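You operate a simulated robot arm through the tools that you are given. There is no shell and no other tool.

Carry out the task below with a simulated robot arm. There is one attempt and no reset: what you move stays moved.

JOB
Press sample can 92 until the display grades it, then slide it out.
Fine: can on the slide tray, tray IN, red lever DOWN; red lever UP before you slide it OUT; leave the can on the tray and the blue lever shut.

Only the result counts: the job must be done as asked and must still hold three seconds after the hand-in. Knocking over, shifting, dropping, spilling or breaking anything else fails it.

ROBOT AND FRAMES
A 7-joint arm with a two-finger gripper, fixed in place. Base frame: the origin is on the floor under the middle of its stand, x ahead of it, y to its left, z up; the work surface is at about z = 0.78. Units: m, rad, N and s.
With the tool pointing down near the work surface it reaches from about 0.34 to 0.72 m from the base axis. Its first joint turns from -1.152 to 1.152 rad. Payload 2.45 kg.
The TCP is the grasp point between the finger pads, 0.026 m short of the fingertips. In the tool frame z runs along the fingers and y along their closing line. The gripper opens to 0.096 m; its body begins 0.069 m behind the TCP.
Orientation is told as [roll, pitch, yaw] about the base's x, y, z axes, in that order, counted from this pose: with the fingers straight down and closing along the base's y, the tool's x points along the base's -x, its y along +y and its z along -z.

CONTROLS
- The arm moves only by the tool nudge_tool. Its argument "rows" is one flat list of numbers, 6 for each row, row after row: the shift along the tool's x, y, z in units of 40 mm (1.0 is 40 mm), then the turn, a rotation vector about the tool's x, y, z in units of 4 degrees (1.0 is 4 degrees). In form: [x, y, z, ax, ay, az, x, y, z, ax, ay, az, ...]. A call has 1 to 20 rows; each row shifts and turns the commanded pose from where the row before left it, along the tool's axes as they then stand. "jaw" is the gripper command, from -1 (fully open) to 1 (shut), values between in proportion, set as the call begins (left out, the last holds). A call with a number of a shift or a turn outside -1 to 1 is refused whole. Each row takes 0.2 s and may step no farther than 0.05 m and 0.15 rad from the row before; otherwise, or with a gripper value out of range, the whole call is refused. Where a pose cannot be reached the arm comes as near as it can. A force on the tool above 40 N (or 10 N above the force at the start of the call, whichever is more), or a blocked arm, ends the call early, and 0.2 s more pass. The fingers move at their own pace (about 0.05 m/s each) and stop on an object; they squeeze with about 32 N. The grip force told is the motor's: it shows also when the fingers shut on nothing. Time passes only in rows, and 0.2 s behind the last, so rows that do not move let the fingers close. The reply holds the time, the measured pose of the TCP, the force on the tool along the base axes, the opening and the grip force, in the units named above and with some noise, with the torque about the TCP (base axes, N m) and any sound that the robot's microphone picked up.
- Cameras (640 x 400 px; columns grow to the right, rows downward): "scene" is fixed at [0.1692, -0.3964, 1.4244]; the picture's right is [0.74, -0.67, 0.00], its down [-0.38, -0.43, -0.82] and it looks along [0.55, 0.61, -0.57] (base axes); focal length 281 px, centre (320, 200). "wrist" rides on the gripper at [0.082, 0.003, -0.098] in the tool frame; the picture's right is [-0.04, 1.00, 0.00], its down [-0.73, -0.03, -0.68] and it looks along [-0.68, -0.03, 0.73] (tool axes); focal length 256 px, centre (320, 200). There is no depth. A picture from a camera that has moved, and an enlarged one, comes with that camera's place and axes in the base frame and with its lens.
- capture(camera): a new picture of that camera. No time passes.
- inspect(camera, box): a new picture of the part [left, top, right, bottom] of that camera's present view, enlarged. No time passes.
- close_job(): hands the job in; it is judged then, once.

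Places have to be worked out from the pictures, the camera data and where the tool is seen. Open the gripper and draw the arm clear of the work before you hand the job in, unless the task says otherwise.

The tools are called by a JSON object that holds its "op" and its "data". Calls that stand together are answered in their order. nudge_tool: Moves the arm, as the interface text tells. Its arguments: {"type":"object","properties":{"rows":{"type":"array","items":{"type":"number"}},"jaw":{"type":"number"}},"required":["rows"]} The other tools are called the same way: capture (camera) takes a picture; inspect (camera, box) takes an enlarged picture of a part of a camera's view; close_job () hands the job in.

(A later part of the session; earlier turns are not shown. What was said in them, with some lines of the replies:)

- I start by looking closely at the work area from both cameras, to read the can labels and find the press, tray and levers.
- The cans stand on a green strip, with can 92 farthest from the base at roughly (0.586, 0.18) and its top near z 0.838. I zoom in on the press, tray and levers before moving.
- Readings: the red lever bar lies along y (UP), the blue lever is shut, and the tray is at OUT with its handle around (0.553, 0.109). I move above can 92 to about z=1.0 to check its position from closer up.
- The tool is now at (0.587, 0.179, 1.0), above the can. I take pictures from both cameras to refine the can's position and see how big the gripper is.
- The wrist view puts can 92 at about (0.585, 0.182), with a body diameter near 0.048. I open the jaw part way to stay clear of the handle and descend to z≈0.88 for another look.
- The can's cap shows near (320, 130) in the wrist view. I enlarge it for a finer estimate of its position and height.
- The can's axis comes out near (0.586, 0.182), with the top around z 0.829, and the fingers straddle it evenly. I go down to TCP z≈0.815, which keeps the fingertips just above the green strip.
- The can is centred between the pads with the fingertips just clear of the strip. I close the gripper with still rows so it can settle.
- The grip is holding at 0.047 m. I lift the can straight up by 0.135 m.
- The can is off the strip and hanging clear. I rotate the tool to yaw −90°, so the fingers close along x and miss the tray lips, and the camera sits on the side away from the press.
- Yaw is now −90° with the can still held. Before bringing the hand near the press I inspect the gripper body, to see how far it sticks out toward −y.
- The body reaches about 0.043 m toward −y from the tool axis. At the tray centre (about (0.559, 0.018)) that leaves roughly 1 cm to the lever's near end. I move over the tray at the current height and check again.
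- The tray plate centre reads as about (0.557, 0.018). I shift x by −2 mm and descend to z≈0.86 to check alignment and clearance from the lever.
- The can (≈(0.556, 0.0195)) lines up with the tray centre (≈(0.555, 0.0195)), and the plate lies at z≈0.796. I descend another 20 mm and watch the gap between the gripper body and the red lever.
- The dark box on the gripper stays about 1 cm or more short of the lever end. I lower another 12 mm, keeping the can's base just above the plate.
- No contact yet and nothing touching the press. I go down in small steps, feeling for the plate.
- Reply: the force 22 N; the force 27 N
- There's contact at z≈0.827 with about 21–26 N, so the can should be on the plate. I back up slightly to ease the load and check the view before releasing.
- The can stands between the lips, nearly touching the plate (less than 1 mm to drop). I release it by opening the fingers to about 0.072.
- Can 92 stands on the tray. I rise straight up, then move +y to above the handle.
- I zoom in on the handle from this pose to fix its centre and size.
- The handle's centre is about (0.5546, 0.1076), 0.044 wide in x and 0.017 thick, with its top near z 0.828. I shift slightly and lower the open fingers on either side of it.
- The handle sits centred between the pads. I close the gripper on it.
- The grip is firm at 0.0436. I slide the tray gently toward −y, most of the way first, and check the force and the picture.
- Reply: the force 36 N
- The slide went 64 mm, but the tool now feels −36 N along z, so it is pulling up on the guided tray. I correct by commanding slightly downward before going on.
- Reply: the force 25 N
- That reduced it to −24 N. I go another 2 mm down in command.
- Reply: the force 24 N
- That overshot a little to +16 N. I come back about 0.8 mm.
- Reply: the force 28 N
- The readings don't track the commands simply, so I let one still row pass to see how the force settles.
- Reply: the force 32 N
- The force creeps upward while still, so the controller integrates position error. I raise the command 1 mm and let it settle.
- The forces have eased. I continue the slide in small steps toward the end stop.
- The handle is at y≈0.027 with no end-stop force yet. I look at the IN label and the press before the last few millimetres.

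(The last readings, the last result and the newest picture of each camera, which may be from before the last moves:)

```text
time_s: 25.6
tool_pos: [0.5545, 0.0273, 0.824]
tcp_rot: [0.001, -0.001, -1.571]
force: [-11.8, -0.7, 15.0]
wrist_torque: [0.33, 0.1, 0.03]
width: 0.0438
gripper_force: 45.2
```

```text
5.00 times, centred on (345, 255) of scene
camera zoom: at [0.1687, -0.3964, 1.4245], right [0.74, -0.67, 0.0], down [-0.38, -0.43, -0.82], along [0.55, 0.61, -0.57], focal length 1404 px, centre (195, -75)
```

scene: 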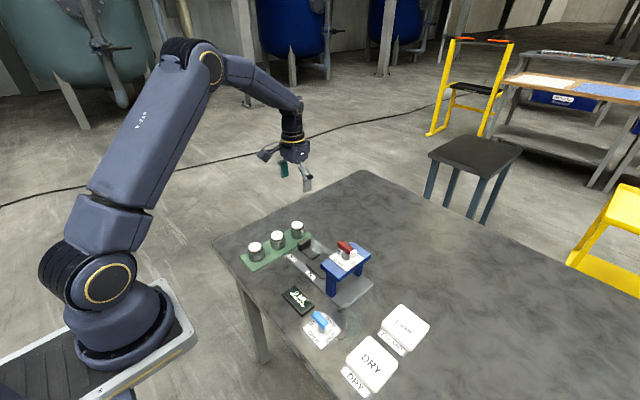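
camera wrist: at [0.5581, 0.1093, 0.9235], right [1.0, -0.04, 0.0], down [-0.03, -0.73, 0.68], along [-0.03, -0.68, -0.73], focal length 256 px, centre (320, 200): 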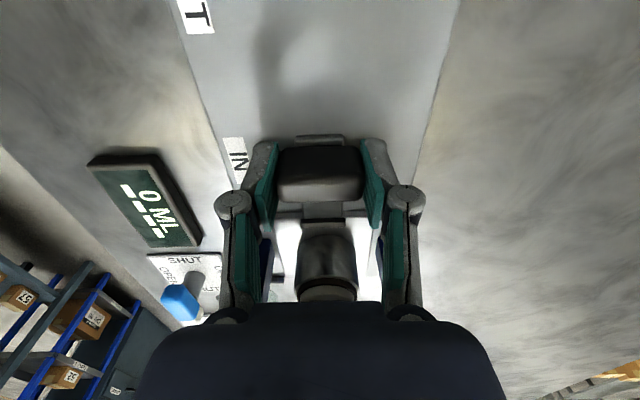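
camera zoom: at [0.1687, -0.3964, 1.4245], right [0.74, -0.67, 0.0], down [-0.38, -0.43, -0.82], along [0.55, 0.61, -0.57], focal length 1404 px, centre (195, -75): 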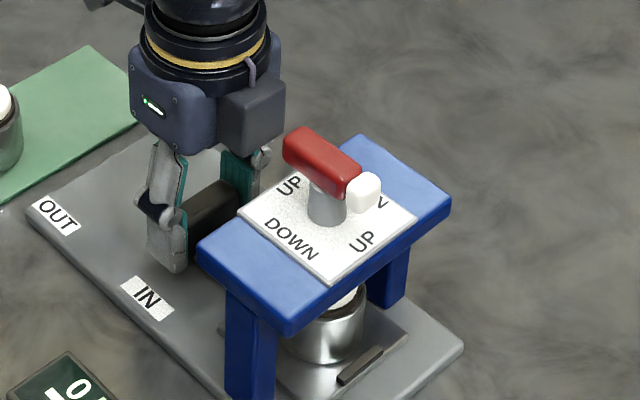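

About 5 mm remain by the label spacing. I continue in 2 mm steps and watch the y force for the stop.

{"op": "nudge_tool", "data": {"rows": [-0.06, 0, -0.01, 0, 0, 0, -0.05, 0, -0.01, 0, 0, 0]}}

{"op": "nudge_tool", "data": {"rows": [-0.05, 0, 0, 0, 0, 0]}}

```text
time_s: 26.2
tool_pos: [0.5539, 0.0246, 0.8241]
tcp_rot: [0.0, 0.002, -1.57]
force: [-7.1, 3.8, -0.4]
wrist_torque: [-0.89, -0.35, -0.25]
width: 0.0438
gripper_force: 45.3
```

```text
time_s: 26.6
tool_pos: [0.5552, 0.0238, 0.8239]
tcp_rot: [-0.003, 0.004, -1.571]
force: [-5.5, 13.4, -5.1]
wrist_torque: [-0.87, -0.15, -0.28]
width: 0.0437
gripper_force: 45.3
```

The y force rises to 13 N at y≈0.024, which matches the expected end stop. I push one more small step to confirm.

{"op": "nudge_tool", "data": {"rows": [-0.03, 0, 0, 0, 0, 0]}}

{"op": "inspect", "data": {"camera": "scene", "box": [310, 215, 380, 295]}}

```text
time_s: 27.0
tool_pos: [0.5546, 0.0234, 0.8253]
tcp_rot: [-0.003, 0.008, -1.57]
force: [-5.8, 26.0, -5.7]
wrist_torque: [-0.49, 0.21, -0.38]
width: 0.0437
gripper_force: 44.5
```

```text
5.00 times, centred on (345, 255) of scene
camera zoom: at [0.1692, -0.3958, 1.4246], right [0.74, -0.67, 0.0], down [-0.38, -0.43, -0.82], along [0.55, 0.61, -0.57], focal length 1404 px, centre (195, -75)
```

zoom: 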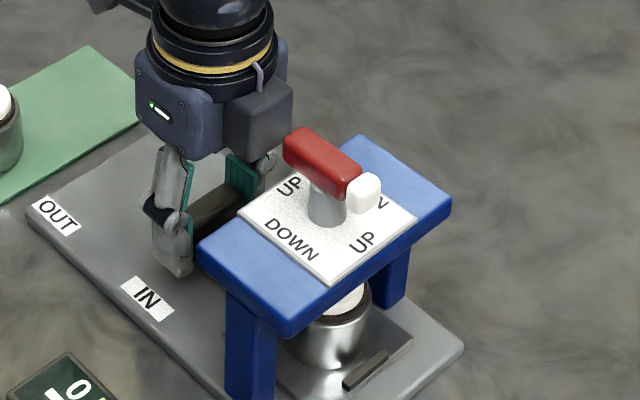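

The stop is confirmed: handle travel is about 84 mm, matching the label spacing, and the gripper body is still about 2 cm from the lever. I ease the push a little and open the fingers.

{"op": "nudge_tool", "data": {"rows": [0.03, 0, 0, 0, 0, 0, 0, 0, 0, 0, 0, 0]}}

{"op": "nudge_tool", "data": {"rows": [0, 0, 0, 0, 0, 0, 0, 0, 0, 0, 0, 0, 0, 0, 0, 0, 0, 0, 0, 0, 0, 0, 0, 0], "jaw": -0.5}}

{"op": "capture", "data": {"camera": "wrist"}}

```text
time_s: 27.6
tool_pos: [0.5544, 0.0241, 0.825]
tcp_rot: [-0.005, 0.005, -1.569]
force: [-8.4, 18.7, -6.4]
wrist_torque: [1.54, 0.09, 0.01]
width: 0.0434
gripper_force: 45.2
```

```text
time_s: 28.6
tool_pos: [0.5557, 0.0205, 0.8258]
tcp_rot: [0.0, 0.0, -1.57]
force: [1.0, -0.1, 0.1]
wrist_torque: [0.01, 0.04, -0.01]
width: 0.072
gripper_force: 0.0
```

```text
taken
camera wrist: at [0.5592, 0.1027, 0.924], right [1.0, -0.04, 0.0], down [-0.03, -0.73, 0.68], along [-0.03, -0.68, -0.73], focal length 256 px, centre (320, 200)
```

wrist: 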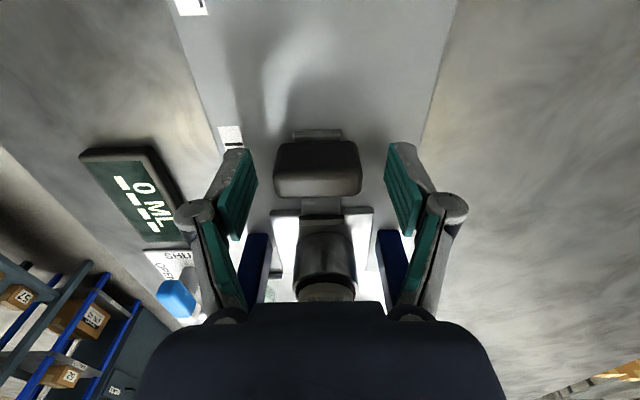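

The tray is IN and the handle is free. I rise to z≈1.0 and then move over the red lever pivot near (0.557, −0.067).

{"op": "nudge_tool", "data": {"rows": [0, 0, -0.4, 0, 0, 0, 0, 0, -0.9, 0, 0, 0, 0, 0, -1, 0, 0, 0, 0, 0, -1, 0, 0, 0, 0, 0, -1, 0, 0, 0, -0.74, 0.01, 0, 0, 0, 0, -0.74, 0.01, 0, 0, 0, 0, -0.73, 0.01, 0, 0, 0, 0]}}

{"op": "capture", "data": {"camera": "wrist"}}

{"op": "inspect", "data": {"camera": "scene", "box": [280, 160, 400, 310]}}

```text
time_s: 30.4
tool_pos: [0.5569, -0.0673, 0.9967]
tcp_rot: [0.0, 0.003, -1.571]
force: [0.1, 0.3, -0.3]
wrist_torque: [0.01, -0.01, 0.02]
width: 0.0719
gripper_force: 0.0
```

```text
taken
camera wrist: at [0.5591, 0.0137, 1.0961], right [1.0, -0.04, 0.0], down [-0.03, -0.73, 0.68], along [-0.03, -0.68, -0.74], focal length 256 px, centre (320, 200)
```

wrist: 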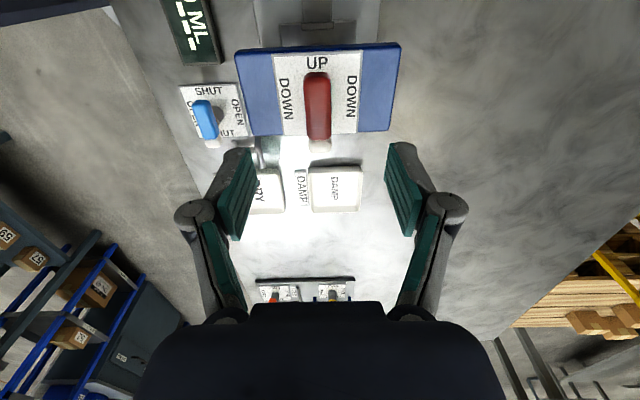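

```text
2.67 times, centred on (340, 235) of scene
camera zoom: at [0.1693, -0.3964, 1.4244], right [0.74, -0.67, 0.0], down [-0.38, -0.43, -0.82], along [0.55, 0.61, -0.57], focal length 749 px, centre (267, 107)
```

zoom: 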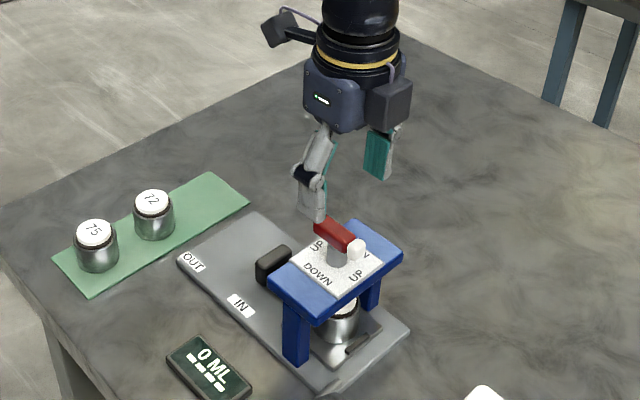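

{"op": "inspect", "data": {"camera": "wrist", "box": [220, 40, 420, 165]}}

{"op": "inspect", "data": {"camera": "scene", "box": [320, 230, 380, 290]}}

```text
3.20 times, centred on (320, 102) of wrist
camera zoom: at [0.5591, 0.0137, 1.0961], right [1.0, -0.04, 0.0], down [-0.03, -0.73, 0.68], along [-0.03, -0.68, -0.74], focal length 819 px, centre (320, 512)
```

zoom: 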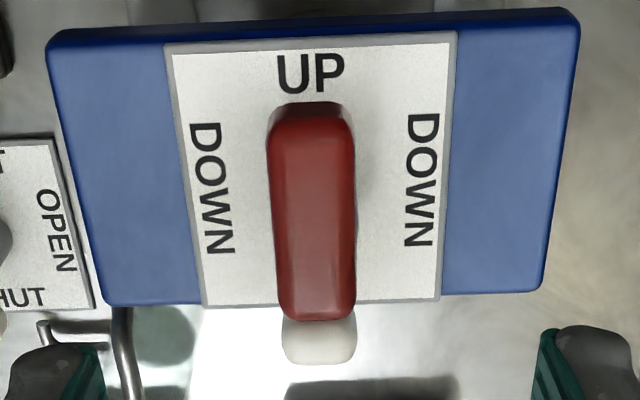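

```text
6.67 times, centred on (350, 260) of scene
camera zoom: at [0.1693, -0.3964, 1.4244], right [0.74, -0.67, 0.0], down [-0.38, -0.43, -0.82], along [0.55, 0.61, -0.57], focal length 1873 px, centre (120, -200)
```

zoom: 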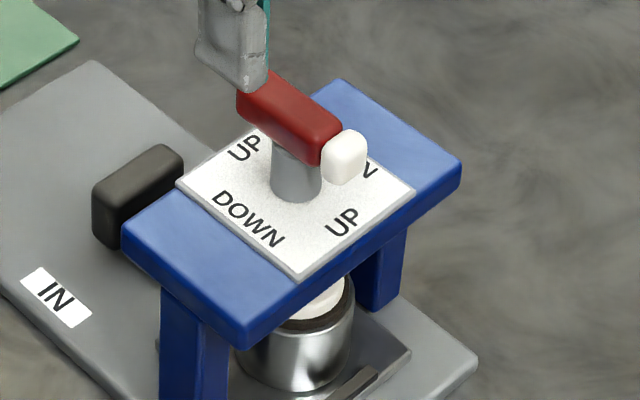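

The bar is 0.016 wide, centred near (0.555, −0.066), with its top around z 0.926 on a slightly wider hub. I lower to TCP z≈0.939 so the fingertips take the bar rather than the hub.

{"op": "nudge_tool", "data": {"rows": [0.01, -0.04, 0.5, 0, 0, 0, 0, 0, 0.5, 0, 0, 0, 0, 0, 0.3, 0, 0, 0, 0, 0, 0.175, 0, 0, 0], "jaw": -0.05}}

{"op": "capture", "data": {"camera": "wrist"}}

{"op": "inspect", "data": {"camera": "scene", "box": [310, 205, 390, 285]}}

```text
time_s: 31.4
tool_pos: [0.5556, -0.0675, 0.939]
tcp_rot: [0.0, 0.002, -1.572]
force: [0.4, -0.2, -0.1]
wrist_torque: [-0.02, 0.05, 0.02]
width: 0.0502
gripper_force: 0.0
```

```text
taken
camera wrist: at [0.5586, 0.0146, 1.0382], right [1.0, -0.04, 0.0], down [-0.03, -0.73, 0.68], along [-0.03, -0.68, -0.74], focal length 256 px, centre (320, 200)
```

wrist: 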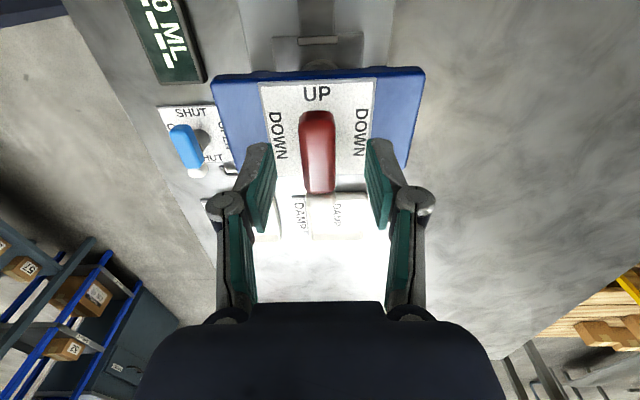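

```text
5.00 times, centred on (350, 245) of scene
camera zoom: at [0.1692, -0.3964, 1.4244], right [0.74, -0.67, 0.0], down [-0.38, -0.43, -0.82], along [0.55, 0.61, -0.57], focal length 1404 px, centre (170, -25)
```

zoom: 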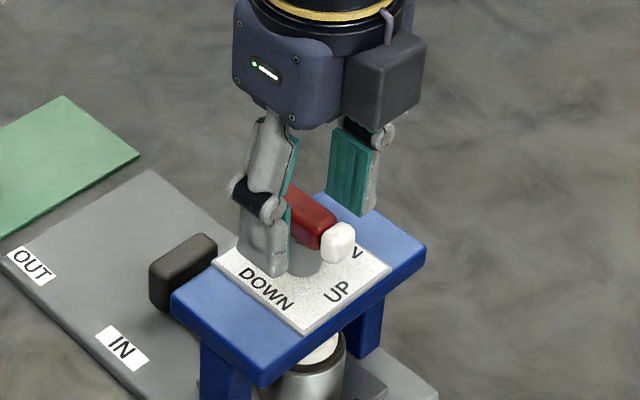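

The open fingers straddle the bar. I close on it and read the width to confirm it is the bar.

{"op": "nudge_tool", "data": {"rows": [0, 0, 0, 0, 0, 0, 0, 0, 0, 0, 0, 0, 0, 0, 0, 0, 0, 0, 0, 0, 0, 0, 0, 0], "jaw": 1}}

{"op": "inspect", "data": {"camera": "scene", "box": [310, 205, 390, 285]}}

```text
time_s: 32.4
tool_pos: [0.5545, -0.0669, 0.9409]
tcp_rot: [-0.001, 0.001, -1.571]
force: [-9.6, 1.4, 20.0]
wrist_torque: [0.13, 0.37, 0.0]
width: 0.0182
gripper_force: 43.4
```

```text
5.00 times, centred on (350, 245) of scene
camera zoom: at [0.1686, -0.3963, 1.4245], right [0.74, -0.67, 0.0], down [-0.38, -0.43, -0.82], along [0.55, 0.61, -0.57], focal length 1404 px, centre (170, -25)
```

zoom: 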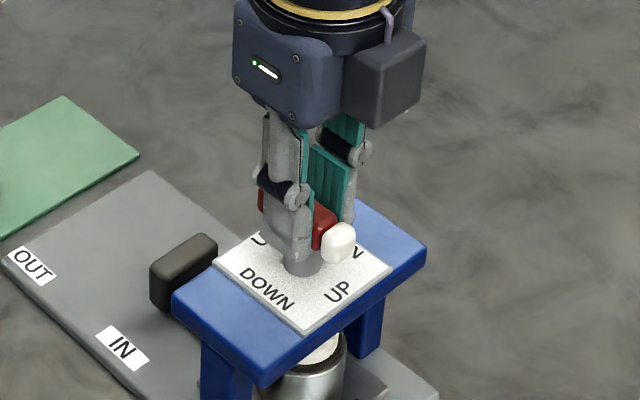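

Width 0.018 fits the bar, with about 20 N upward where the tips bear on the hub. I raise the command 2 mm to relieve that before turning.

{"op": "nudge_tool", "data": {"rows": [0, 0, -0.05, 0, 0, 0]}}

```text
time_s: 32.8
tool_pos: [0.5548, -0.0668, 0.9408]
tcp_rot: [0.0, 0.002, -1.57]
force: [-2.5, 1.3, 4.0]
wrist_torque: [0.25, 0.04, 0.05]
width: 0.0176
gripper_force: 42.9
```

The forces are small now. I try a gentle 8° turn (yaw −90° toward 0°) and read the torque to learn whether the lever turns this way.

{"op": "nudge_tool", "data": {"rows": [0, 0, 0, 0, 0, -0.5, 0, 0, 0, 0, 0, -0.5, 0, 0, 0, 0, 0, -0.5, 0, 0, 0, 0, 0, -0.5]}}

{"op": "inspect", "data": {"camera": "scene", "box": [310, 205, 390, 285]}}

```text
time_s: 33.8
tool_pos: [0.555, -0.0671, 0.9414]
tcp_rot: [0.004, 0.0, -1.432]
force: [1.3, -3.7, 8.8]
wrist_torque: [0.38, 0.21, 0.0]
width: 0.0179
gripper_force: 43.2
```

```text
5.00 times, centred on (350, 245) of scene
camera zoom: at [0.1692, -0.3965, 1.4244], right [0.74, -0.67, 0.0], down [-0.38, -0.43, -0.82], along [0.55, 0.61, -0.57], focal length 1404 px, centre (170, -25)
```

zoom: 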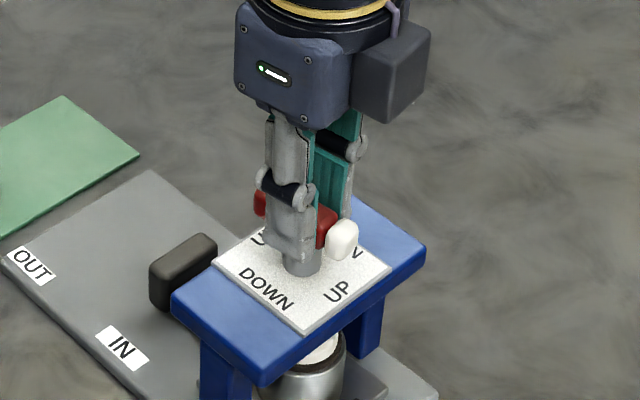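

The lever turns freely this way. I continue 40° more and check the forces.

{"op": "nudge_tool", "data": {"rows": [0, 0, 0, 0, 0, -1, 0, 0, 0, 0, 0, -1, 0, 0, 0, 0, 0, -1, 0, 0, 0, 0, 0, -1, 0, 0, 0, 0, 0, -1, 0, 0, 0, 0, 0, -1, 0, 0, 0, 0, 0, -1, 0, 0, 0, 0, 0, -1, 0, 0, 0, 0, 0, -1, 0, 0, 0, 0, 0, -1]}}

{"op": "inspect", "data": {"camera": "scene", "box": [300, 205, 400, 305]}}

```text
time_s: 36.0
tool_pos: [0.5551, -0.0654, 0.9396]
tcp_rot: [0.002, -0.002, -0.731]
force: [9.5, -2.7, 12.2]
wrist_torque: [0.1, 0.18, 0.01]
width: 0.0178
gripper_force: 43.6
```

```text
4.00 times, centred on (350, 255) of scene
camera zoom: at [0.1693, -0.3965, 1.4244], right [0.74, -0.67, 0.0], down [-0.38, -0.43, -0.82], along [0.55, 0.61, -0.57], focal length 1124 px, centre (200, -20)
```

zoom: 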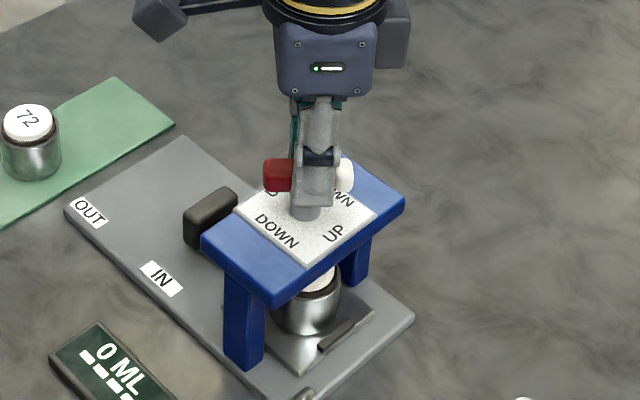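

It's halfway at low force. I turn the remaining 42° to reach yaw 0, which puts the bar along x (DOWN).

{"op": "nudge_tool", "data": {"rows": [0, 0, -0.015, 0, 0, -1, 0, 0, 0, 0, 0, -1, 0, 0, 0, 0, 0, -1, 0, 0, 0, 0, 0, -1, 0, 0, 0, 0, 0, -1, 0, 0, 0, 0, 0, -1, 0, 0, 0, 0, 0, -1, 0, 0, 0, 0, 0, -1, 0, 0, 0, 0, 0, -1, 0, 0, 0, 0, 0, -1, 0, 0, 0, 0, 0, -0.5]}}

{"op": "inspect", "data": {"camera": "scene", "box": [280, 205, 400, 325]}}

{"op": "capture", "data": {"camera": "wrist"}}

```text
time_s: 38.4
tool_pos: [0.5566, -0.0653, 0.9416]
tcp_rot: [0.002, -0.004, 0.001]
force: [23.0, 10.5, -1.0]
wrist_torque: [0.18, 0.49, -0.09]
width: 0.0177
gripper_force: 42.9
```

```text
3.33 times, centred on (340, 265) of scene
camera zoom: at [0.1699, -0.3961, 1.4244], right [0.74, -0.67, 0.0], down [-0.38, -0.43, -0.82], along [0.55, 0.61, -0.57], focal length 936 px, centre (253, -17)
```

zoom: 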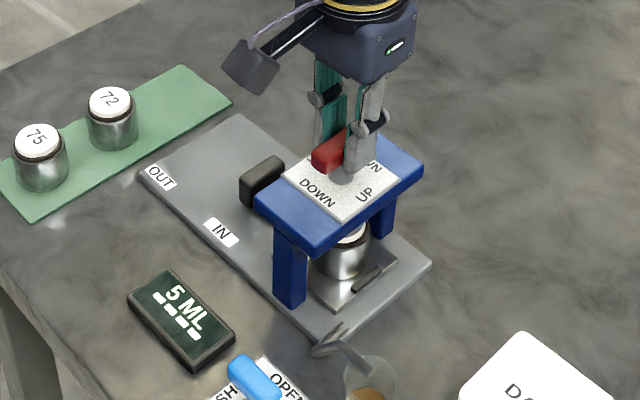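

```text
taken
camera wrist: at [0.4743, -0.0624, 1.039], right [0.04, 1.0, 0.0], down [0.73, -0.03, 0.68], along [0.68, -0.02, -0.73], focal length 256 px, centre (320, 200)
```

wrist: 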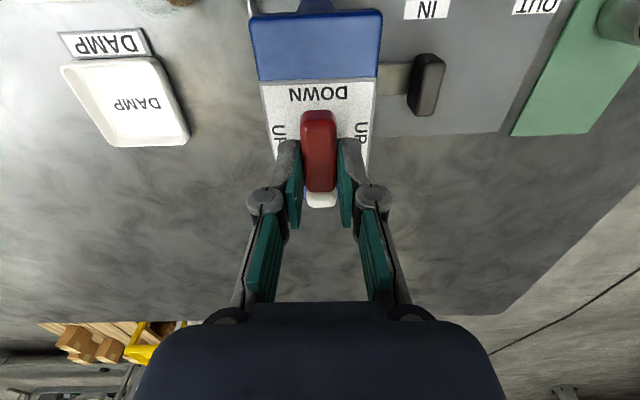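

The lever is DOWN: liquid runs into the cup and the display reads 5 ML. I ease the side load slightly and wait for the grade.

{"op": "nudge_tool", "data": {"rows": [-0.03, 0.015, 0, 0, 0, 0, 0, 0, 0, 0, 0, 0, 0, 0, 0, 0, 0, 0, 0, 0, 0, 0, 0, 0, 0, 0, 0, 0, 0, 0]}}

{"op": "inspect", "data": {"camera": "scene", "box": [280, 235, 400, 355]}}

```text
time_s: 39.6
tool_pos: [0.5571, -0.0663, 0.9407]
tcp_rot: [0.002, 0.001, 0.0]
force: [11.9, 11.1, -7.0]
wrist_torque: [0.24, -1.15, 0.0]
width: 0.0179
gripper_force: 42.8
```

```text
3.33 times, centred on (340, 295) of scene
camera zoom: at [0.1696, -0.3961, 1.4245], right [0.74, -0.67, 0.0], down [-0.38, -0.43, -0.82], along [0.55, 0.61, -0.57], focal length 936 px, centre (253, -117)
```

zoom: 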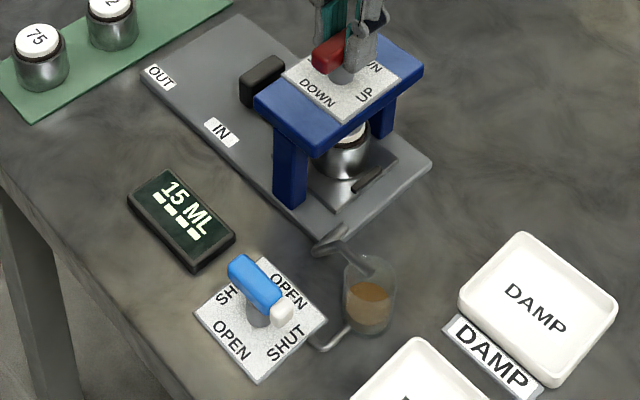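

15 ML and rising, with dashes still showing and room left in the cup. I wait in short steps and keep watching the display and cup.

{"op": "nudge_tool", "data": {"rows": [0, 0, 0, 0, 0, 0, 0, 0, 0, 0, 0, 0, 0, 0, 0, 0, 0, 0]}}

{"op": "inspect", "data": {"camera": "scene", "box": [280, 235, 400, 355]}}

```text
time_s: 40.4
tool_pos: [0.5562, -0.0654, 0.9401]
tcp_rot: [0.002, 0.002, 0.001]
force: [12.8, 10.6, -10.6]
wrist_torque: [0.25, -0.69, -0.01]
width: 0.018
gripper_force: 43.2
```

```text
3.33 times, centred on (340, 295) of scene
camera zoom: at [0.1697, -0.3962, 1.4245], right [0.74, -0.67, 0.0], down [-0.38, -0.43, -0.82], along [0.55, 0.61, -0.57], focal length 936 px, centre (253, -117)
```

zoom: 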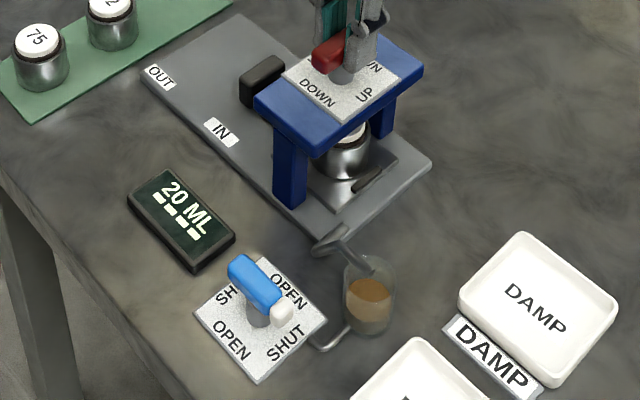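

20 ML, still rising slowly with no grade yet. I wait another second.

{"op": "nudge_tool", "data": {"rows": [0, 0, 0, 0, 0, 0, 0, 0, 0, 0, 0, 0, 0, 0, 0, 0, 0, 0]}}

{"op": "inspect", "data": {"camera": "scene", "box": [280, 235, 400, 355]}}

```text
time_s: 41.2
tool_pos: [0.5562, -0.0656, 0.9405]
tcp_rot: [0.002, 0.001, 0.001]
force: [11.2, 9.4, -11.9]
wrist_torque: [0.26, -0.38, 0.01]
width: 0.0177
gripper_force: 43.2
```

```text
3.33 times, centred on (340, 295) of scene
camera zoom: at [0.1698, -0.3962, 1.4244], right [0.74, -0.67, 0.0], down [-0.38, -0.43, -0.82], along [0.55, 0.61, -0.57], focal length 936 px, centre (253, -117)
```

zoom: 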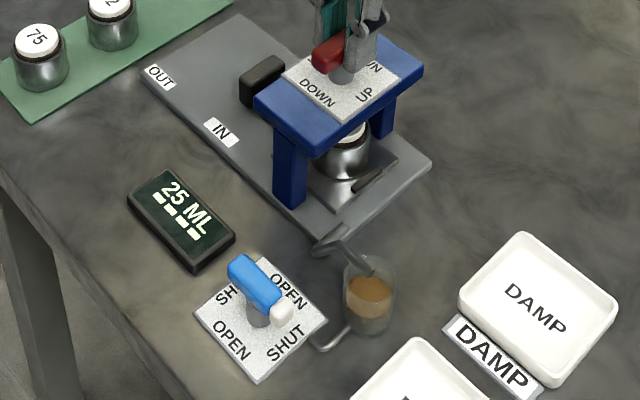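

25 ML, and the cup still has freeboard. I keep waiting in short steps with a closer view of the cup.

{"op": "nudge_tool", "data": {"rows": [0, 0, 0, 0, 0, 0, 0, 0, 0, 0, 0, 0, 0, 0, 0, 0, 0, 0]}}

{"op": "inspect", "data": {"camera": "scene", "box": [280, 280, 380, 350]}}

```text
time_s: 42.0
tool_pos: [0.5565, -0.0649, 0.9418]
tcp_rot: [0.003, 0.001, 0.002]
force: [11.7, 10.3, -14.1]
wrist_torque: [0.26, -0.26, -0.01]
width: 0.0177
gripper_force: 43.4
```

```text
5.71 times, centred on (330, 315) of scene
camera zoom: at [0.1698, -0.3962, 1.4244], right [0.74, -0.67, 0.0], down [-0.38, -0.43, -0.82], along [0.55, 0.61, -0.57], focal length 1605 px, centre (263, -457)
```

zoom: 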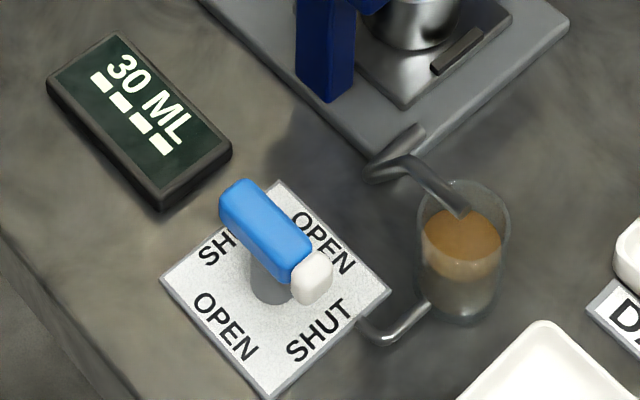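

30 ML and the cup is about two-thirds full. I continue in shorter waits, ready to lift the lever if the level nears the rim.

{"op": "nudge_tool", "data": {"rows": [0, 0, 0, 0, 0, 0, 0, 0, 0, 0, 0, 0]}}

{"op": "inspect", "data": {"camera": "scene", "box": [280, 280, 380, 350]}}

```text
time_s: 42.6
tool_pos: [0.5556, -0.0646, 0.941]
tcp_rot: [0.002, 0.001, 0.001]
force: [10.1, 11.1, -13.9]
wrist_torque: [0.24, -0.21, -0.03]
width: 0.0179
gripper_force: 43.7
```

```text
5.71 times, centred on (330, 315) of scene
camera zoom: at [0.1698, -0.3962, 1.4244], right [0.74, -0.67, 0.0], down [-0.38, -0.43, -0.82], along [0.55, 0.61, -0.57], focal length 1605 px, centre (263, -457)
```

zoom: 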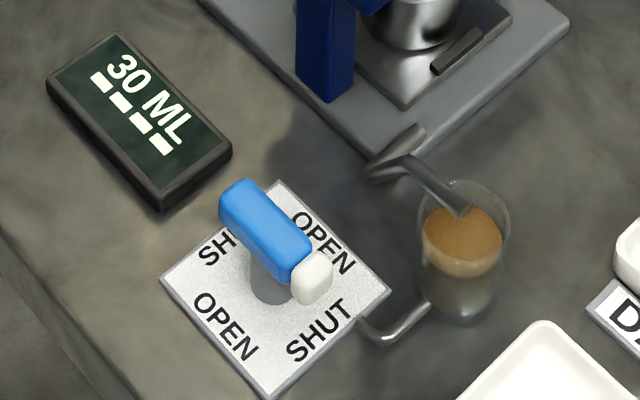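

Still 30 ML at this resolution. I wait a bit more.

{"op": "nudge_tool", "data": {"rows": [0, 0, 0, 0, 0, 0, 0, 0, 0, 0, 0, 0]}}

{"op": "inspect", "data": {"camera": "scene", "box": [280, 280, 380, 350]}}

```text
time_s: 43.2
tool_pos: [0.5557, -0.0649, 0.9415]
tcp_rot: [0.0, 0.003, 0.001]
force: [9.6, 10.8, -15.6]
wrist_torque: [0.27, -0.24, -0.03]
width: 0.0179
gripper_force: 43.2
```

```text
5.71 times, centred on (330, 315) of scene
camera zoom: at [0.1698, -0.3962, 1.4245], right [0.74, -0.67, 0.0], down [-0.38, -0.43, -0.82], along [0.55, 0.61, -0.57], focal length 1605 px, centre (263, -457)
```

zoom: 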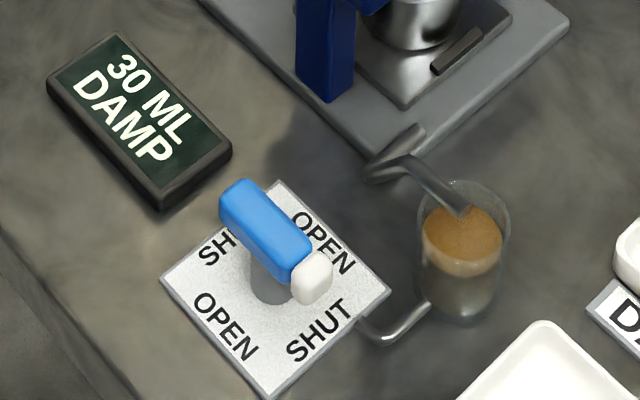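

The display now reads 30 ML DAMP, so the can is graded. I turn the lever back toward UP, yaw 0° to −90°, in stages.

{"op": "nudge_tool", "data": {"rows": [0, 0, 0.02, 0, 0, 0.5, 0, 0, 0, 0, 0, 1, 0, 0, 0, 0, 0, 1, 0, 0, 0, 0, 0, 1, 0, 0, 0, 0, 0, 1, 0, 0, 0, 0, 0, 1, 0, 0, 0, 0, 0, 1, 0, 0, 0, 0, 0, 1, 0, 0, 0, 0, 0, 1, 0, 0, 0, 0, 0, 1, 0, 0, 0, 0, 0, 1, 0, 0, 0, 0, 0, 1]}}

```text
time_s: 45.8
tool_pos: [0.5558, -0.0672, 0.94]
tcp_rot: [0.0, -0.002, -0.803]
force: [-8.5, 7.9, 31.5]
wrist_torque: [-0.47, -0.46, 0.01]
width: 0.0177
gripper_force: 43.2
```

Halfway back, the z force is up to 31 N. I raise the command 2 mm and check before going on.

{"op": "nudge_tool", "data": {"rows": [0, 0, -0.05, 0, 0, 0]}}

```text
time_s: 46.2
tool_pos: [0.5549, -0.0668, 0.9411]
tcp_rot: [0.0, 0.002, -0.806]
force: [1.9, 5.9, -0.9]
wrist_torque: [-0.74, -0.99, 0.02]
width: 0.0177
gripper_force: 43.0
```

The force is back near zero. I finish the turn to yaw −90°.

{"op": "nudge_tool", "data": {"rows": [0, 0, 0, 0, 0, 1, 0, 0, 0, 0, 0, 1, 0, 0, 0, 0, 0, 1, 0, 0, 0, 0, 0, 1, 0, 0, 0, 0, 0, 1, 0, 0, 0, 0, 0, 1, 0, 0, 0, 0, 0, 1, 0, 0, 0, 0, 0, 1, 0, 0, 0, 0, 0, 1, 0, 0, 0, 0, 0, 1, 0, 0, 0, 0, 0, 1]}}

{"op": "inspect", "data": {"camera": "scene", "box": [280, 205, 400, 325]}}

{"op": "capture", "data": {"camera": "wrist"}}

```text
time_s: 48.6
tool_pos: [0.5552, -0.066, 0.9408]
tcp_rot: [-0.005, 0.003, -1.573]
force: [-8.0, -7.9, -28.4]
wrist_torque: [0.26, 0.27, 0.15]
width: 0.0178
gripper_force: 43.3
```

```text
3.33 times, centred on (340, 265) of scene
camera zoom: at [0.1695, -0.3967, 1.4243], right [0.74, -0.67, 0.0], down [-0.38, -0.43, -0.82], along [0.55, 0.61, -0.57], focal length 936 px, centre (253, -17)
```

zoom: 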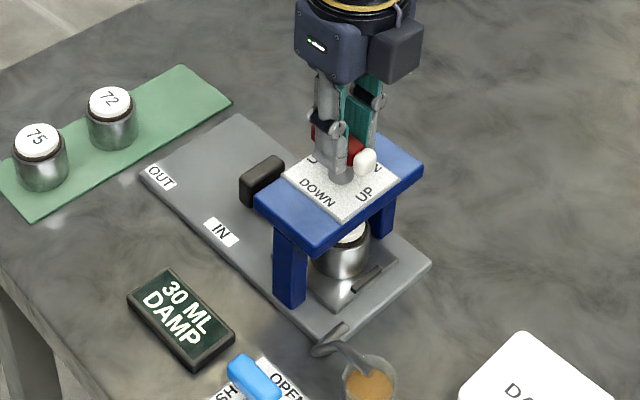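

```text
taken
camera wrist: at [0.5589, 0.0148, 1.0395], right [1.0, -0.04, -0.01], down [-0.03, -0.73, 0.68], along [-0.03, -0.68, -0.73], focal length 256 px, centre (320, 200)
```

wrist: 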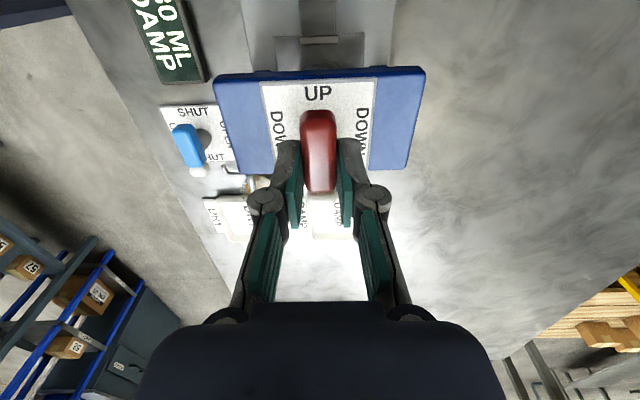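

The lever is back along y at UP and the display still reads 30 ML DAMP. I ease the upward pull, then open the fingers.

{"op": "nudge_tool", "data": {"rows": [0, 0, 0.035, 0, 0, 0]}}

{"op": "nudge_tool", "data": {"rows": [0, 0, 0, 0, 0, 0, 0, 0, 0, 0, 0, 0, 0, 0, 0, 0, 0, 0], "jaw": -0.1}}

{"op": "capture", "data": {"camera": "wrist"}}

```text
time_s: 49.0
tool_pos: [0.555, -0.067, 0.9401]
tcp_rot: [-0.003, 0.002, -1.574]
force: [-16.8, -9.3, -8.5]
wrist_torque: [-0.02, 0.57, 0.1]
width: 0.0177
gripper_force: 43.0
```

```text
time_s: 49.8
tool_pos: [0.5557, -0.0663, 0.9407]
tcp_rot: [0.003, 0.002, -1.569]
force: [-0.2, 0.0, 1.0]
wrist_torque: [0.02, -0.01, -0.01]
width: 0.0525
gripper_force: 0.0
```

```text
taken
camera wrist: at [0.5598, 0.0159, 1.0394], right [1.0, -0.04, 0.0], down [-0.03, -0.73, 0.68], along [-0.03, -0.68, -0.73], focal length 256 px, centre (320, 200)
```

wrist: 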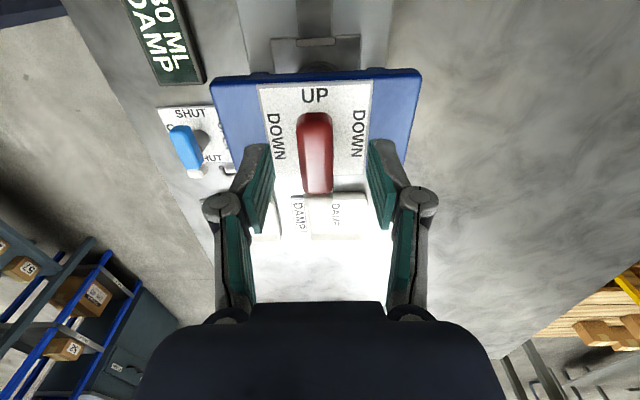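

The lever rests squarely at UP and the blue lever is still SHUT. I rise, move back over the handle at y≈0.0236, and open to 0.072.

{"op": "nudge_tool", "data": {"rows": [0, 0, -0.4, 0, 0, 0, 0, 0, -0.6, 0, 0, 0, 0, 0, -0.5, 0, 0, 0, 0.75, -0.01, 0, 0, 0, 0, 0.75, -0.01, 0, 0, 0, 0, 0.74, -0.01, 0, 0, 0, 0, 0, 0, 0, 0, 0, 0], "jaw": -0.5}}

{"op": "inspect", "data": {"camera": "wrist", "box": [220, 40, 420, 240]}}

{"op": "inspect", "data": {"camera": "scene", "box": [280, 205, 400, 325]}}

```text
time_s: 51.4
tool_pos: [0.5559, 0.0243, 0.9994]
tcp_rot: [-0.002, 0.003, -1.57]
force: [0.6, -0.4, 0.2]
wrist_torque: [0.01, 0.01, 0.01]
width: 0.0719
gripper_force: 0.0
```

```text
2.00 times, centred on (320, 140) of wrist
camera zoom: at [0.5589, 0.1053, 1.0983], right [1.0, -0.04, 0.0], down [-0.03, -0.73, 0.68], along [-0.03, -0.68, -0.73], focal length 512 px, centre (320, 320)
```

zoom: 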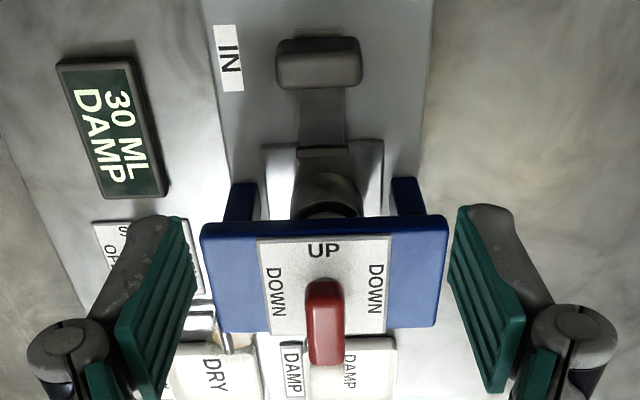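

```text
3.33 times, centred on (340, 265) of scene
camera zoom: at [0.1693, -0.3964, 1.4244], right [0.74, -0.67, 0.0], down [-0.38, -0.43, -0.82], along [0.55, 0.61, -0.57], focal length 936 px, centre (253, -17)
```

zoom: 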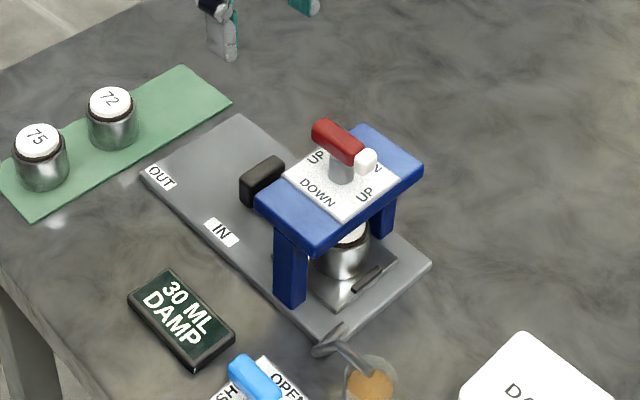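

The handle is at about (0.555, 0.023), right below. I descend around it and let the arm settle a second before gripping, so no vertical load builds up.

{"op": "nudge_tool", "data": {"rows": [-0.01, -0.02, 0.9, 0, 0, 0, 0, 0, 0.9, 0, 0, 0, 0, 0, 0.9, 0, 0, 0, 0, 0, 0.8, 0, 0, 0, 0, 0, 0.5, 0, 0, 0, 0, 0, 0.37, 0, 0, 0, 0, 0, 0, 0, 0, 0, 0, 0, 0, 0, 0, 0, 0, 0, 0, 0, 0, 0, 0, 0, 0, 0, 0, 0, 0, 0, 0, 0, 0, 0]}}

{"op": "capture", "data": {"camera": "wrist"}}

{"op": "inspect", "data": {"camera": "scene", "box": [300, 205, 380, 285]}}

```text
time_s: 53.8
tool_pos: [0.5547, 0.0233, 0.826]
tcp_rot: [0.0, 0.002, -1.572]
force: [-0.2, -0.6, 0.1]
wrist_torque: [-0.02, 0.01, 0.01]
width: 0.072
gripper_force: 0.2
```

```text
taken
camera wrist: at [0.5579, 0.1051, 0.9248], right [1.0, -0.04, 0.0], down [-0.03, -0.73, 0.68], along [-0.03, -0.68, -0.73], focal length 256 px, centre (320, 200)
```

wrist: 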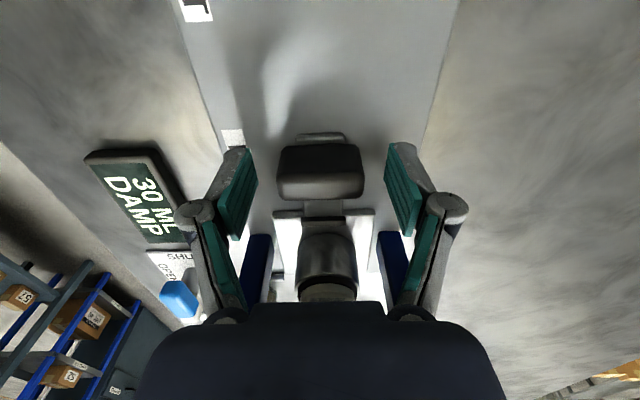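

```text
5.00 times, centred on (340, 245) of scene
camera zoom: at [0.1692, -0.3964, 1.4244], right [0.74, -0.67, 0.0], down [-0.38, -0.43, -0.82], along [0.55, 0.61, -0.57], focal length 1404 px, centre (220, -25)
```

zoom: 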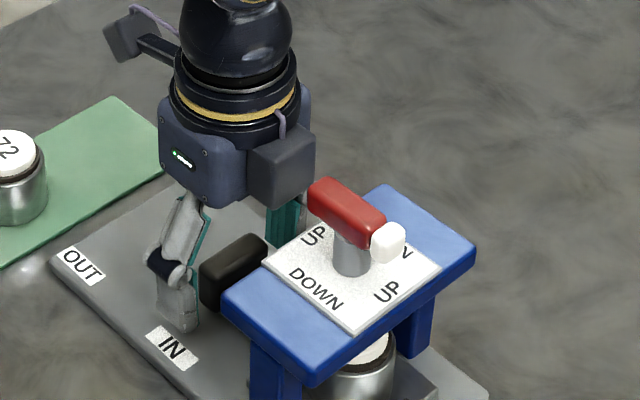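

The handle is centred between the pads and the arm has settled at (0.5547, 0.0233, 0.826). I close on it.

{"op": "nudge_tool", "data": {"rows": [0, 0, 0, 0, 0, 0, 0, 0, 0, 0, 0, 0, 0, 0, 0, 0, 0, 0, 0, 0, 0, 0, 0, 0], "jaw": 1}}

```text
time_s: 54.8
tool_pos: [0.5561, 0.0236, 0.8253]
tcp_rot: [0.0, 0.001, -1.571]
force: [1.8, 0.3, -0.6]
wrist_torque: [-0.06, -0.16, -0.01]
width: 0.0439
gripper_force: 44.9
```

The grip is good with no load. I pull the tray gently toward +y, about 60 mm first, and check forces.

{"op": "nudge_tool", "data": {"rows": [0.1, 0, 0, 0, 0, 0, 0.15, 0, 0, 0, 0, 0, 0.2, 0, 0, 0, 0, 0, 0.2, 0, 0, 0, 0, 0, 0.2, 0, 0, 0, 0, 0, 0.2, 0, 0, 0, 0, 0, 0.2, 0, 0, 0, 0, 0, 0.2, 0, 0, 0, 0, 0, 0.1, 0, 0, 0, 0, 0]}}

{"op": "inspect", "data": {"camera": "scene", "box": [280, 205, 380, 305]}}

```text
time_s: 56.8
tool_pos: [0.5545, 0.0849, 0.827]
tcp_rot: [0.002, 0.0, -1.574]
force: [10.8, -1.6, -9.3]
wrist_torque: [-0.24, -0.69, 0.23]
width: 0.044
gripper_force: 45.5
```

```text
4.00 times, centred on (330, 255) of scene
camera zoom: at [0.1697, -0.3964, 1.4244], right [0.74, -0.67, 0.0], down [-0.38, -0.43, -0.82], along [0.55, 0.61, -0.57], focal length 1124 px, centre (280, -20)
```

zoom: 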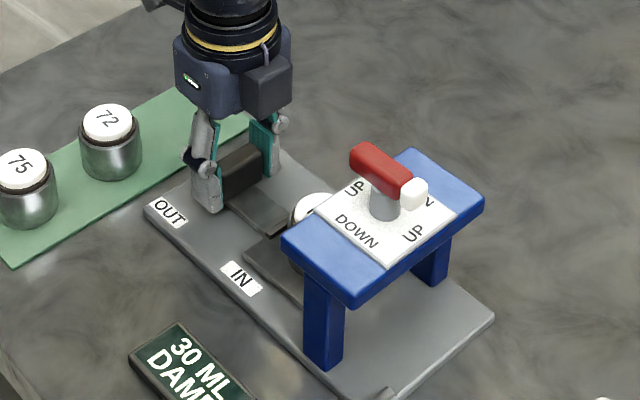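

The tray is coming out smoothly and the can has cleared the press. I go on with the remaining ~23 mm in small steps to the OUT stop.

{"op": "nudge_tool", "data": {"rows": [0.15, 0, 0.01, 0, 0, 0, 0.15, 0, 0, 0, 0, 0, 0.15, 0, 0, 0, 0, 0, 0.06, 0, 0, 0, 0, 0]}}

{"op": "nudge_tool", "data": {"rows": [0.05, 0, 0, 0, 0, 0]}}

```text
time_s: 57.8
tool_pos: [0.5548, 0.1053, 0.8257]
tcp_rot: [0.002, 0.001, -1.571]
force: [11.4, 0.2, 8.9]
wrist_torque: [-0.73, -0.37, -0.17]
width: 0.0439
gripper_force: 44.6
```

```text
time_s: 58.2
tool_pos: [0.5545, 0.1091, 0.8276]
tcp_rot: [0.001, 0.002, -1.571]
force: [8.5, 1.3, 18.9]
wrist_torque: [-0.82, -0.26, -0.23]
width: 0.0438
gripper_force: 44.7
```

No stop yet at y≈0.107. I keep stepping about 1.5 mm at a time.

{"op": "nudge_tool", "data": {"rows": [0.04, 0, -0.02, 0, 0, 0]}}

{"op": "nudge_tool", "data": {"rows": [0.04, 0, 0, 0, 0, 0]}}

```text
time_s: 58.6
tool_pos: [0.5544, 0.1085, 0.8261]
tcp_rot: [0.002, 0.001, -1.572]
force: [11.1, -3.3, 14.0]
wrist_torque: [1.1, -0.3, 0.22]
width: 0.0435
gripper_force: 45.1
```

```text
time_s: 59.0
tool_pos: [0.554, 0.1089, 0.8256]
tcp_rot: [0.001, -0.003, -1.574]
force: [15.3, -10.1, 9.9]
wrist_torque: [0.92, -0.36, 0.29]
width: 0.0437
gripper_force: 44.6
```

The y force has turned to −10 N at y≈0.108, which is the OUT stop at the same place as the start. One more small step to confirm, then I ease off and release.

{"op": "nudge_tool", "data": {"rows": [0.03, 0, 0, 0, 0, 0]}}

{"op": "inspect", "data": {"camera": "scene", "box": [280, 205, 380, 305]}}

{"op": "capture", "data": {"camera": "wrist"}}

```text
time_s: 59.4
tool_pos: [0.5553, 0.1085, 0.8271]
tcp_rot: [0.004, -0.004, -1.576]
force: [15.8, -19.6, 10.6]
wrist_torque: [0.6, -0.37, 0.33]
width: 0.0436
gripper_force: 45.0
```

```text
4.00 times, centred on (330, 255) of scene
camera zoom: at [0.1694, -0.3969, 1.4243], right [0.74, -0.67, 0.0], down [-0.38, -0.43, -0.82], along [0.55, 0.61, -0.57], focal length 1124 px, centre (280, -20)
```

zoom: 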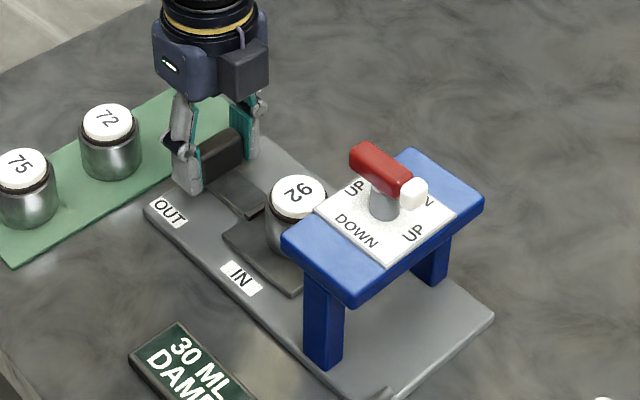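

```text
taken
camera wrist: at [0.5581, 0.1907, 0.9245], right [1.0, -0.04, 0.0], down [-0.03, -0.73, 0.68], along [-0.03, -0.68, -0.73], focal length 256 px, centre (320, 200)
```

wrist: 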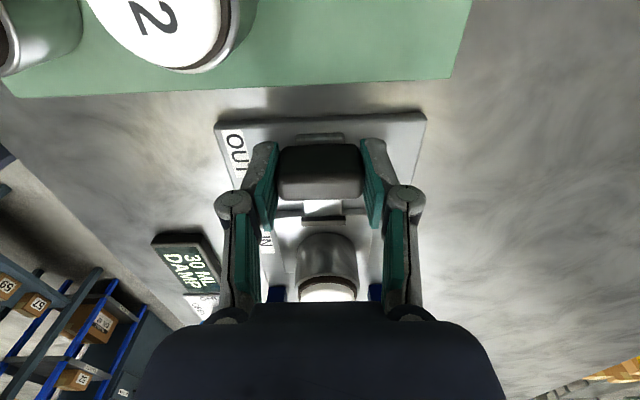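

The tray is fully OUT with can 92 on it, the lever UP, and the display at 30 ML DAMP. I ease the pull and open the fingers.

{"op": "nudge_tool", "data": {"rows": [-0.035, 0.02, -0.02, 0, 0, 0]}}

{"op": "nudge_tool", "data": {"rows": [0, 0, 0, 0, 0, 0, 0, 0, 0, 0, 0, 0, 0, 0, 0, 0, 0, 0], "jaw": -0.5}}

{"op": "capture", "data": {"camera": "wrist"}}

```text
time_s: 59.8
tool_pos: [0.555, 0.1087, 0.8256]
tcp_rot: [0.0, -0.003, -1.572]
force: [13.8, -11.7, -5.6]
wrist_torque: [-1.36, -0.7, -0.23]
width: 0.0438
gripper_force: 45.5
```

```text
time_s: 60.6
tool_pos: [0.5548, 0.1104, 0.8259]
tcp_rot: [-0.002, 0.004, -1.573]
force: [0.6, -1.0, -1.0]
wrist_torque: [0.0, 0.03, 0.04]
width: 0.072
gripper_force: 0.0
```

```text
taken
camera wrist: at [0.5579, 0.1919, 0.9259], right [1.0, -0.04, 0.0], down [-0.03, -0.73, 0.68], along [-0.03, -0.68, -0.74], focal length 256 px, centre (320, 200)
```

wrist: 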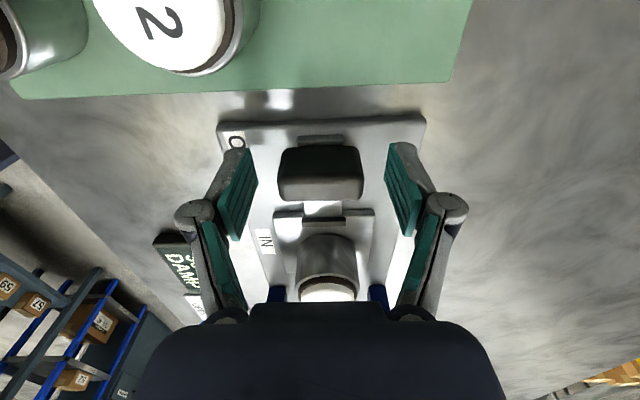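

The fingers are clear of the handle on both sides. I rise straight up well above the work and open fully once clear.

{"op": "nudge_tool", "data": {"rows": [0, 0, -0.3, 0, 0, 0, 0, 0, -0.7, 0, 0, 0, 0, 0, -1, 0, 0, 0, 0, 0, -1, 0, 0, 0, 0, 0, -1, 0, 0, 0, 0, 0, -1, 0, 0, 0, 0, 0, -1, 0, 0, 0]}}

{"op": "nudge_tool", "data": {"rows": [0, 0, -1, 0, 0, 0, 0, 0, -0.5, 0, 0, 0, 0, 0, 0, 0, 0, 0], "jaw": -1}}

{"op": "capture", "data": {"camera": "scene"}}

{"op": "inspect", "data": {"camera": "scene", "box": [230, 205, 400, 345]}}

{"op": "capture", "data": {"camera": "wrist"}}

```text
time_s: 62.2
tool_pos: [0.5547, 0.11, 1.0693]
tcp_rot: [-0.001, 0.0, -1.572]
force: [0.3, -0.2, 0.3]
wrist_torque: [0.04, 0.02, 0.0]
width: 0.072
gripper_force: 0.0
```

```text
time_s: 63.0
tool_pos: [0.5535, 0.1108, 1.1303]
tcp_rot: [0.001, 0.001, -1.572]
force: [0.2, 0.3, -0.5]
wrist_torque: [0.0, -0.01, -0.04]
width: 0.0956
gripper_force: 0.1
```

```text
taken
```

scene: 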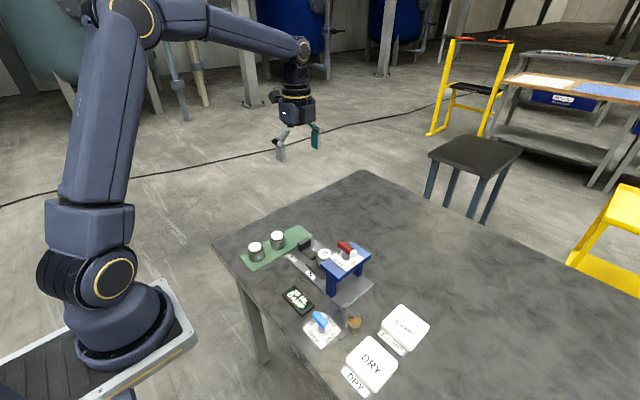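

```text
2.86 times, centred on (315, 275) of scene
camera zoom: at [0.1692, -0.3964, 1.4244], right [0.74, -0.67, 0.0], down [-0.38, -0.43, -0.82], along [0.55, 0.61, -0.57], focal length 802 px, centre (334, -14)
```

zoom: 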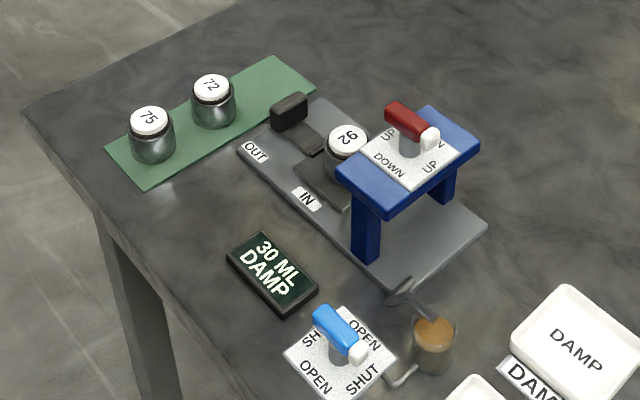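

```text
taken
camera wrist: at [0.557, 0.1922, 1.2283], right [1.0, -0.04, 0.0], down [-0.03, -0.73, 0.68], along [-0.03, -0.68, -0.73], focal length 256 px, centre (320, 200)
```

wrist: 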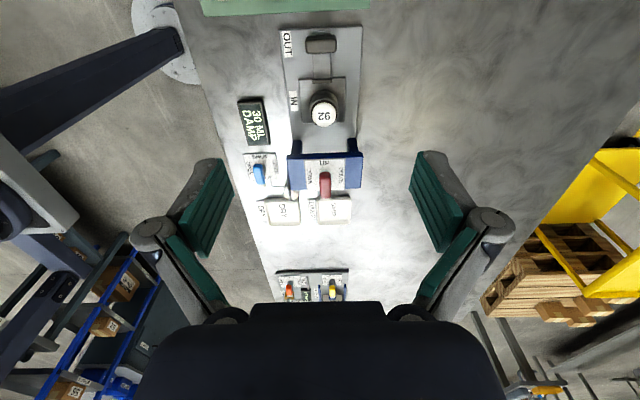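

Everything looks right from here. I take one last close look at the lever, can and tray alignment before handing in.

{"op": "inspect", "data": {"camera": "wrist", "box": [230, 20, 390, 230]}}

{"op": "inspect", "data": {"camera": "scene", "box": [290, 225, 380, 305]}}

```text
1.90 times, centred on (310, 125) of wrist
camera zoom: at [0.557, 0.1922, 1.2283], right [1.0, -0.04, 0.0], down [-0.03, -0.73, 0.68], along [-0.03, -0.68, -0.73], focal length 488 px, centre (339, 343)
```

zoom: 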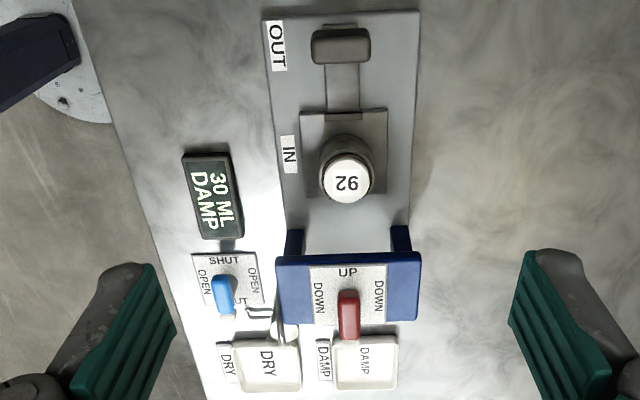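

```text
5.00 times, centred on (335, 265) of scene
camera zoom: at [0.1692, -0.3964, 1.4244], right [0.74, -0.67, 0.0], down [-0.38, -0.43, -0.82], along [0.55, 0.61, -0.57], focal length 1404 px, centre (245, -125)
```

zoom: 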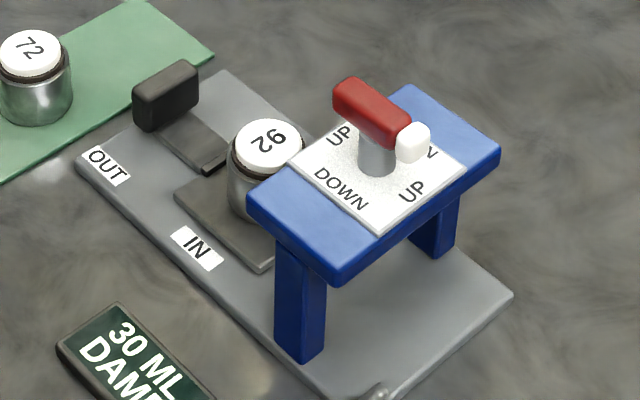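

Can 92 stands on the tray at OUT, the red lever is UP and the blue lever SHUT. The display reads 30 ML DAMP, the other cans are where they were, and the arm is clear with the gripper open. I hand the job in.

{"op": "close_job", "data": {}}

```text
The job is handed in.
```

Can 92 was pressed until the display graded it **30 ML DAMP**, then slid back out, and I've handed the job in; no verdict has come back yet.

At hand-in:
- **Can and tray:** can 92 is standing on the slide tray, and the tray is fully OUT against its stop.
- **Levers:** the red lever is UP (I raised it before sliding the tray out). The blue lever stayed shut the whole time.
- **Surroundings:** the pictures show no spill, and cans 72 and 75 are still in place on the green strip.
- **Arm:** the gripper is open and raised well clear of the work.
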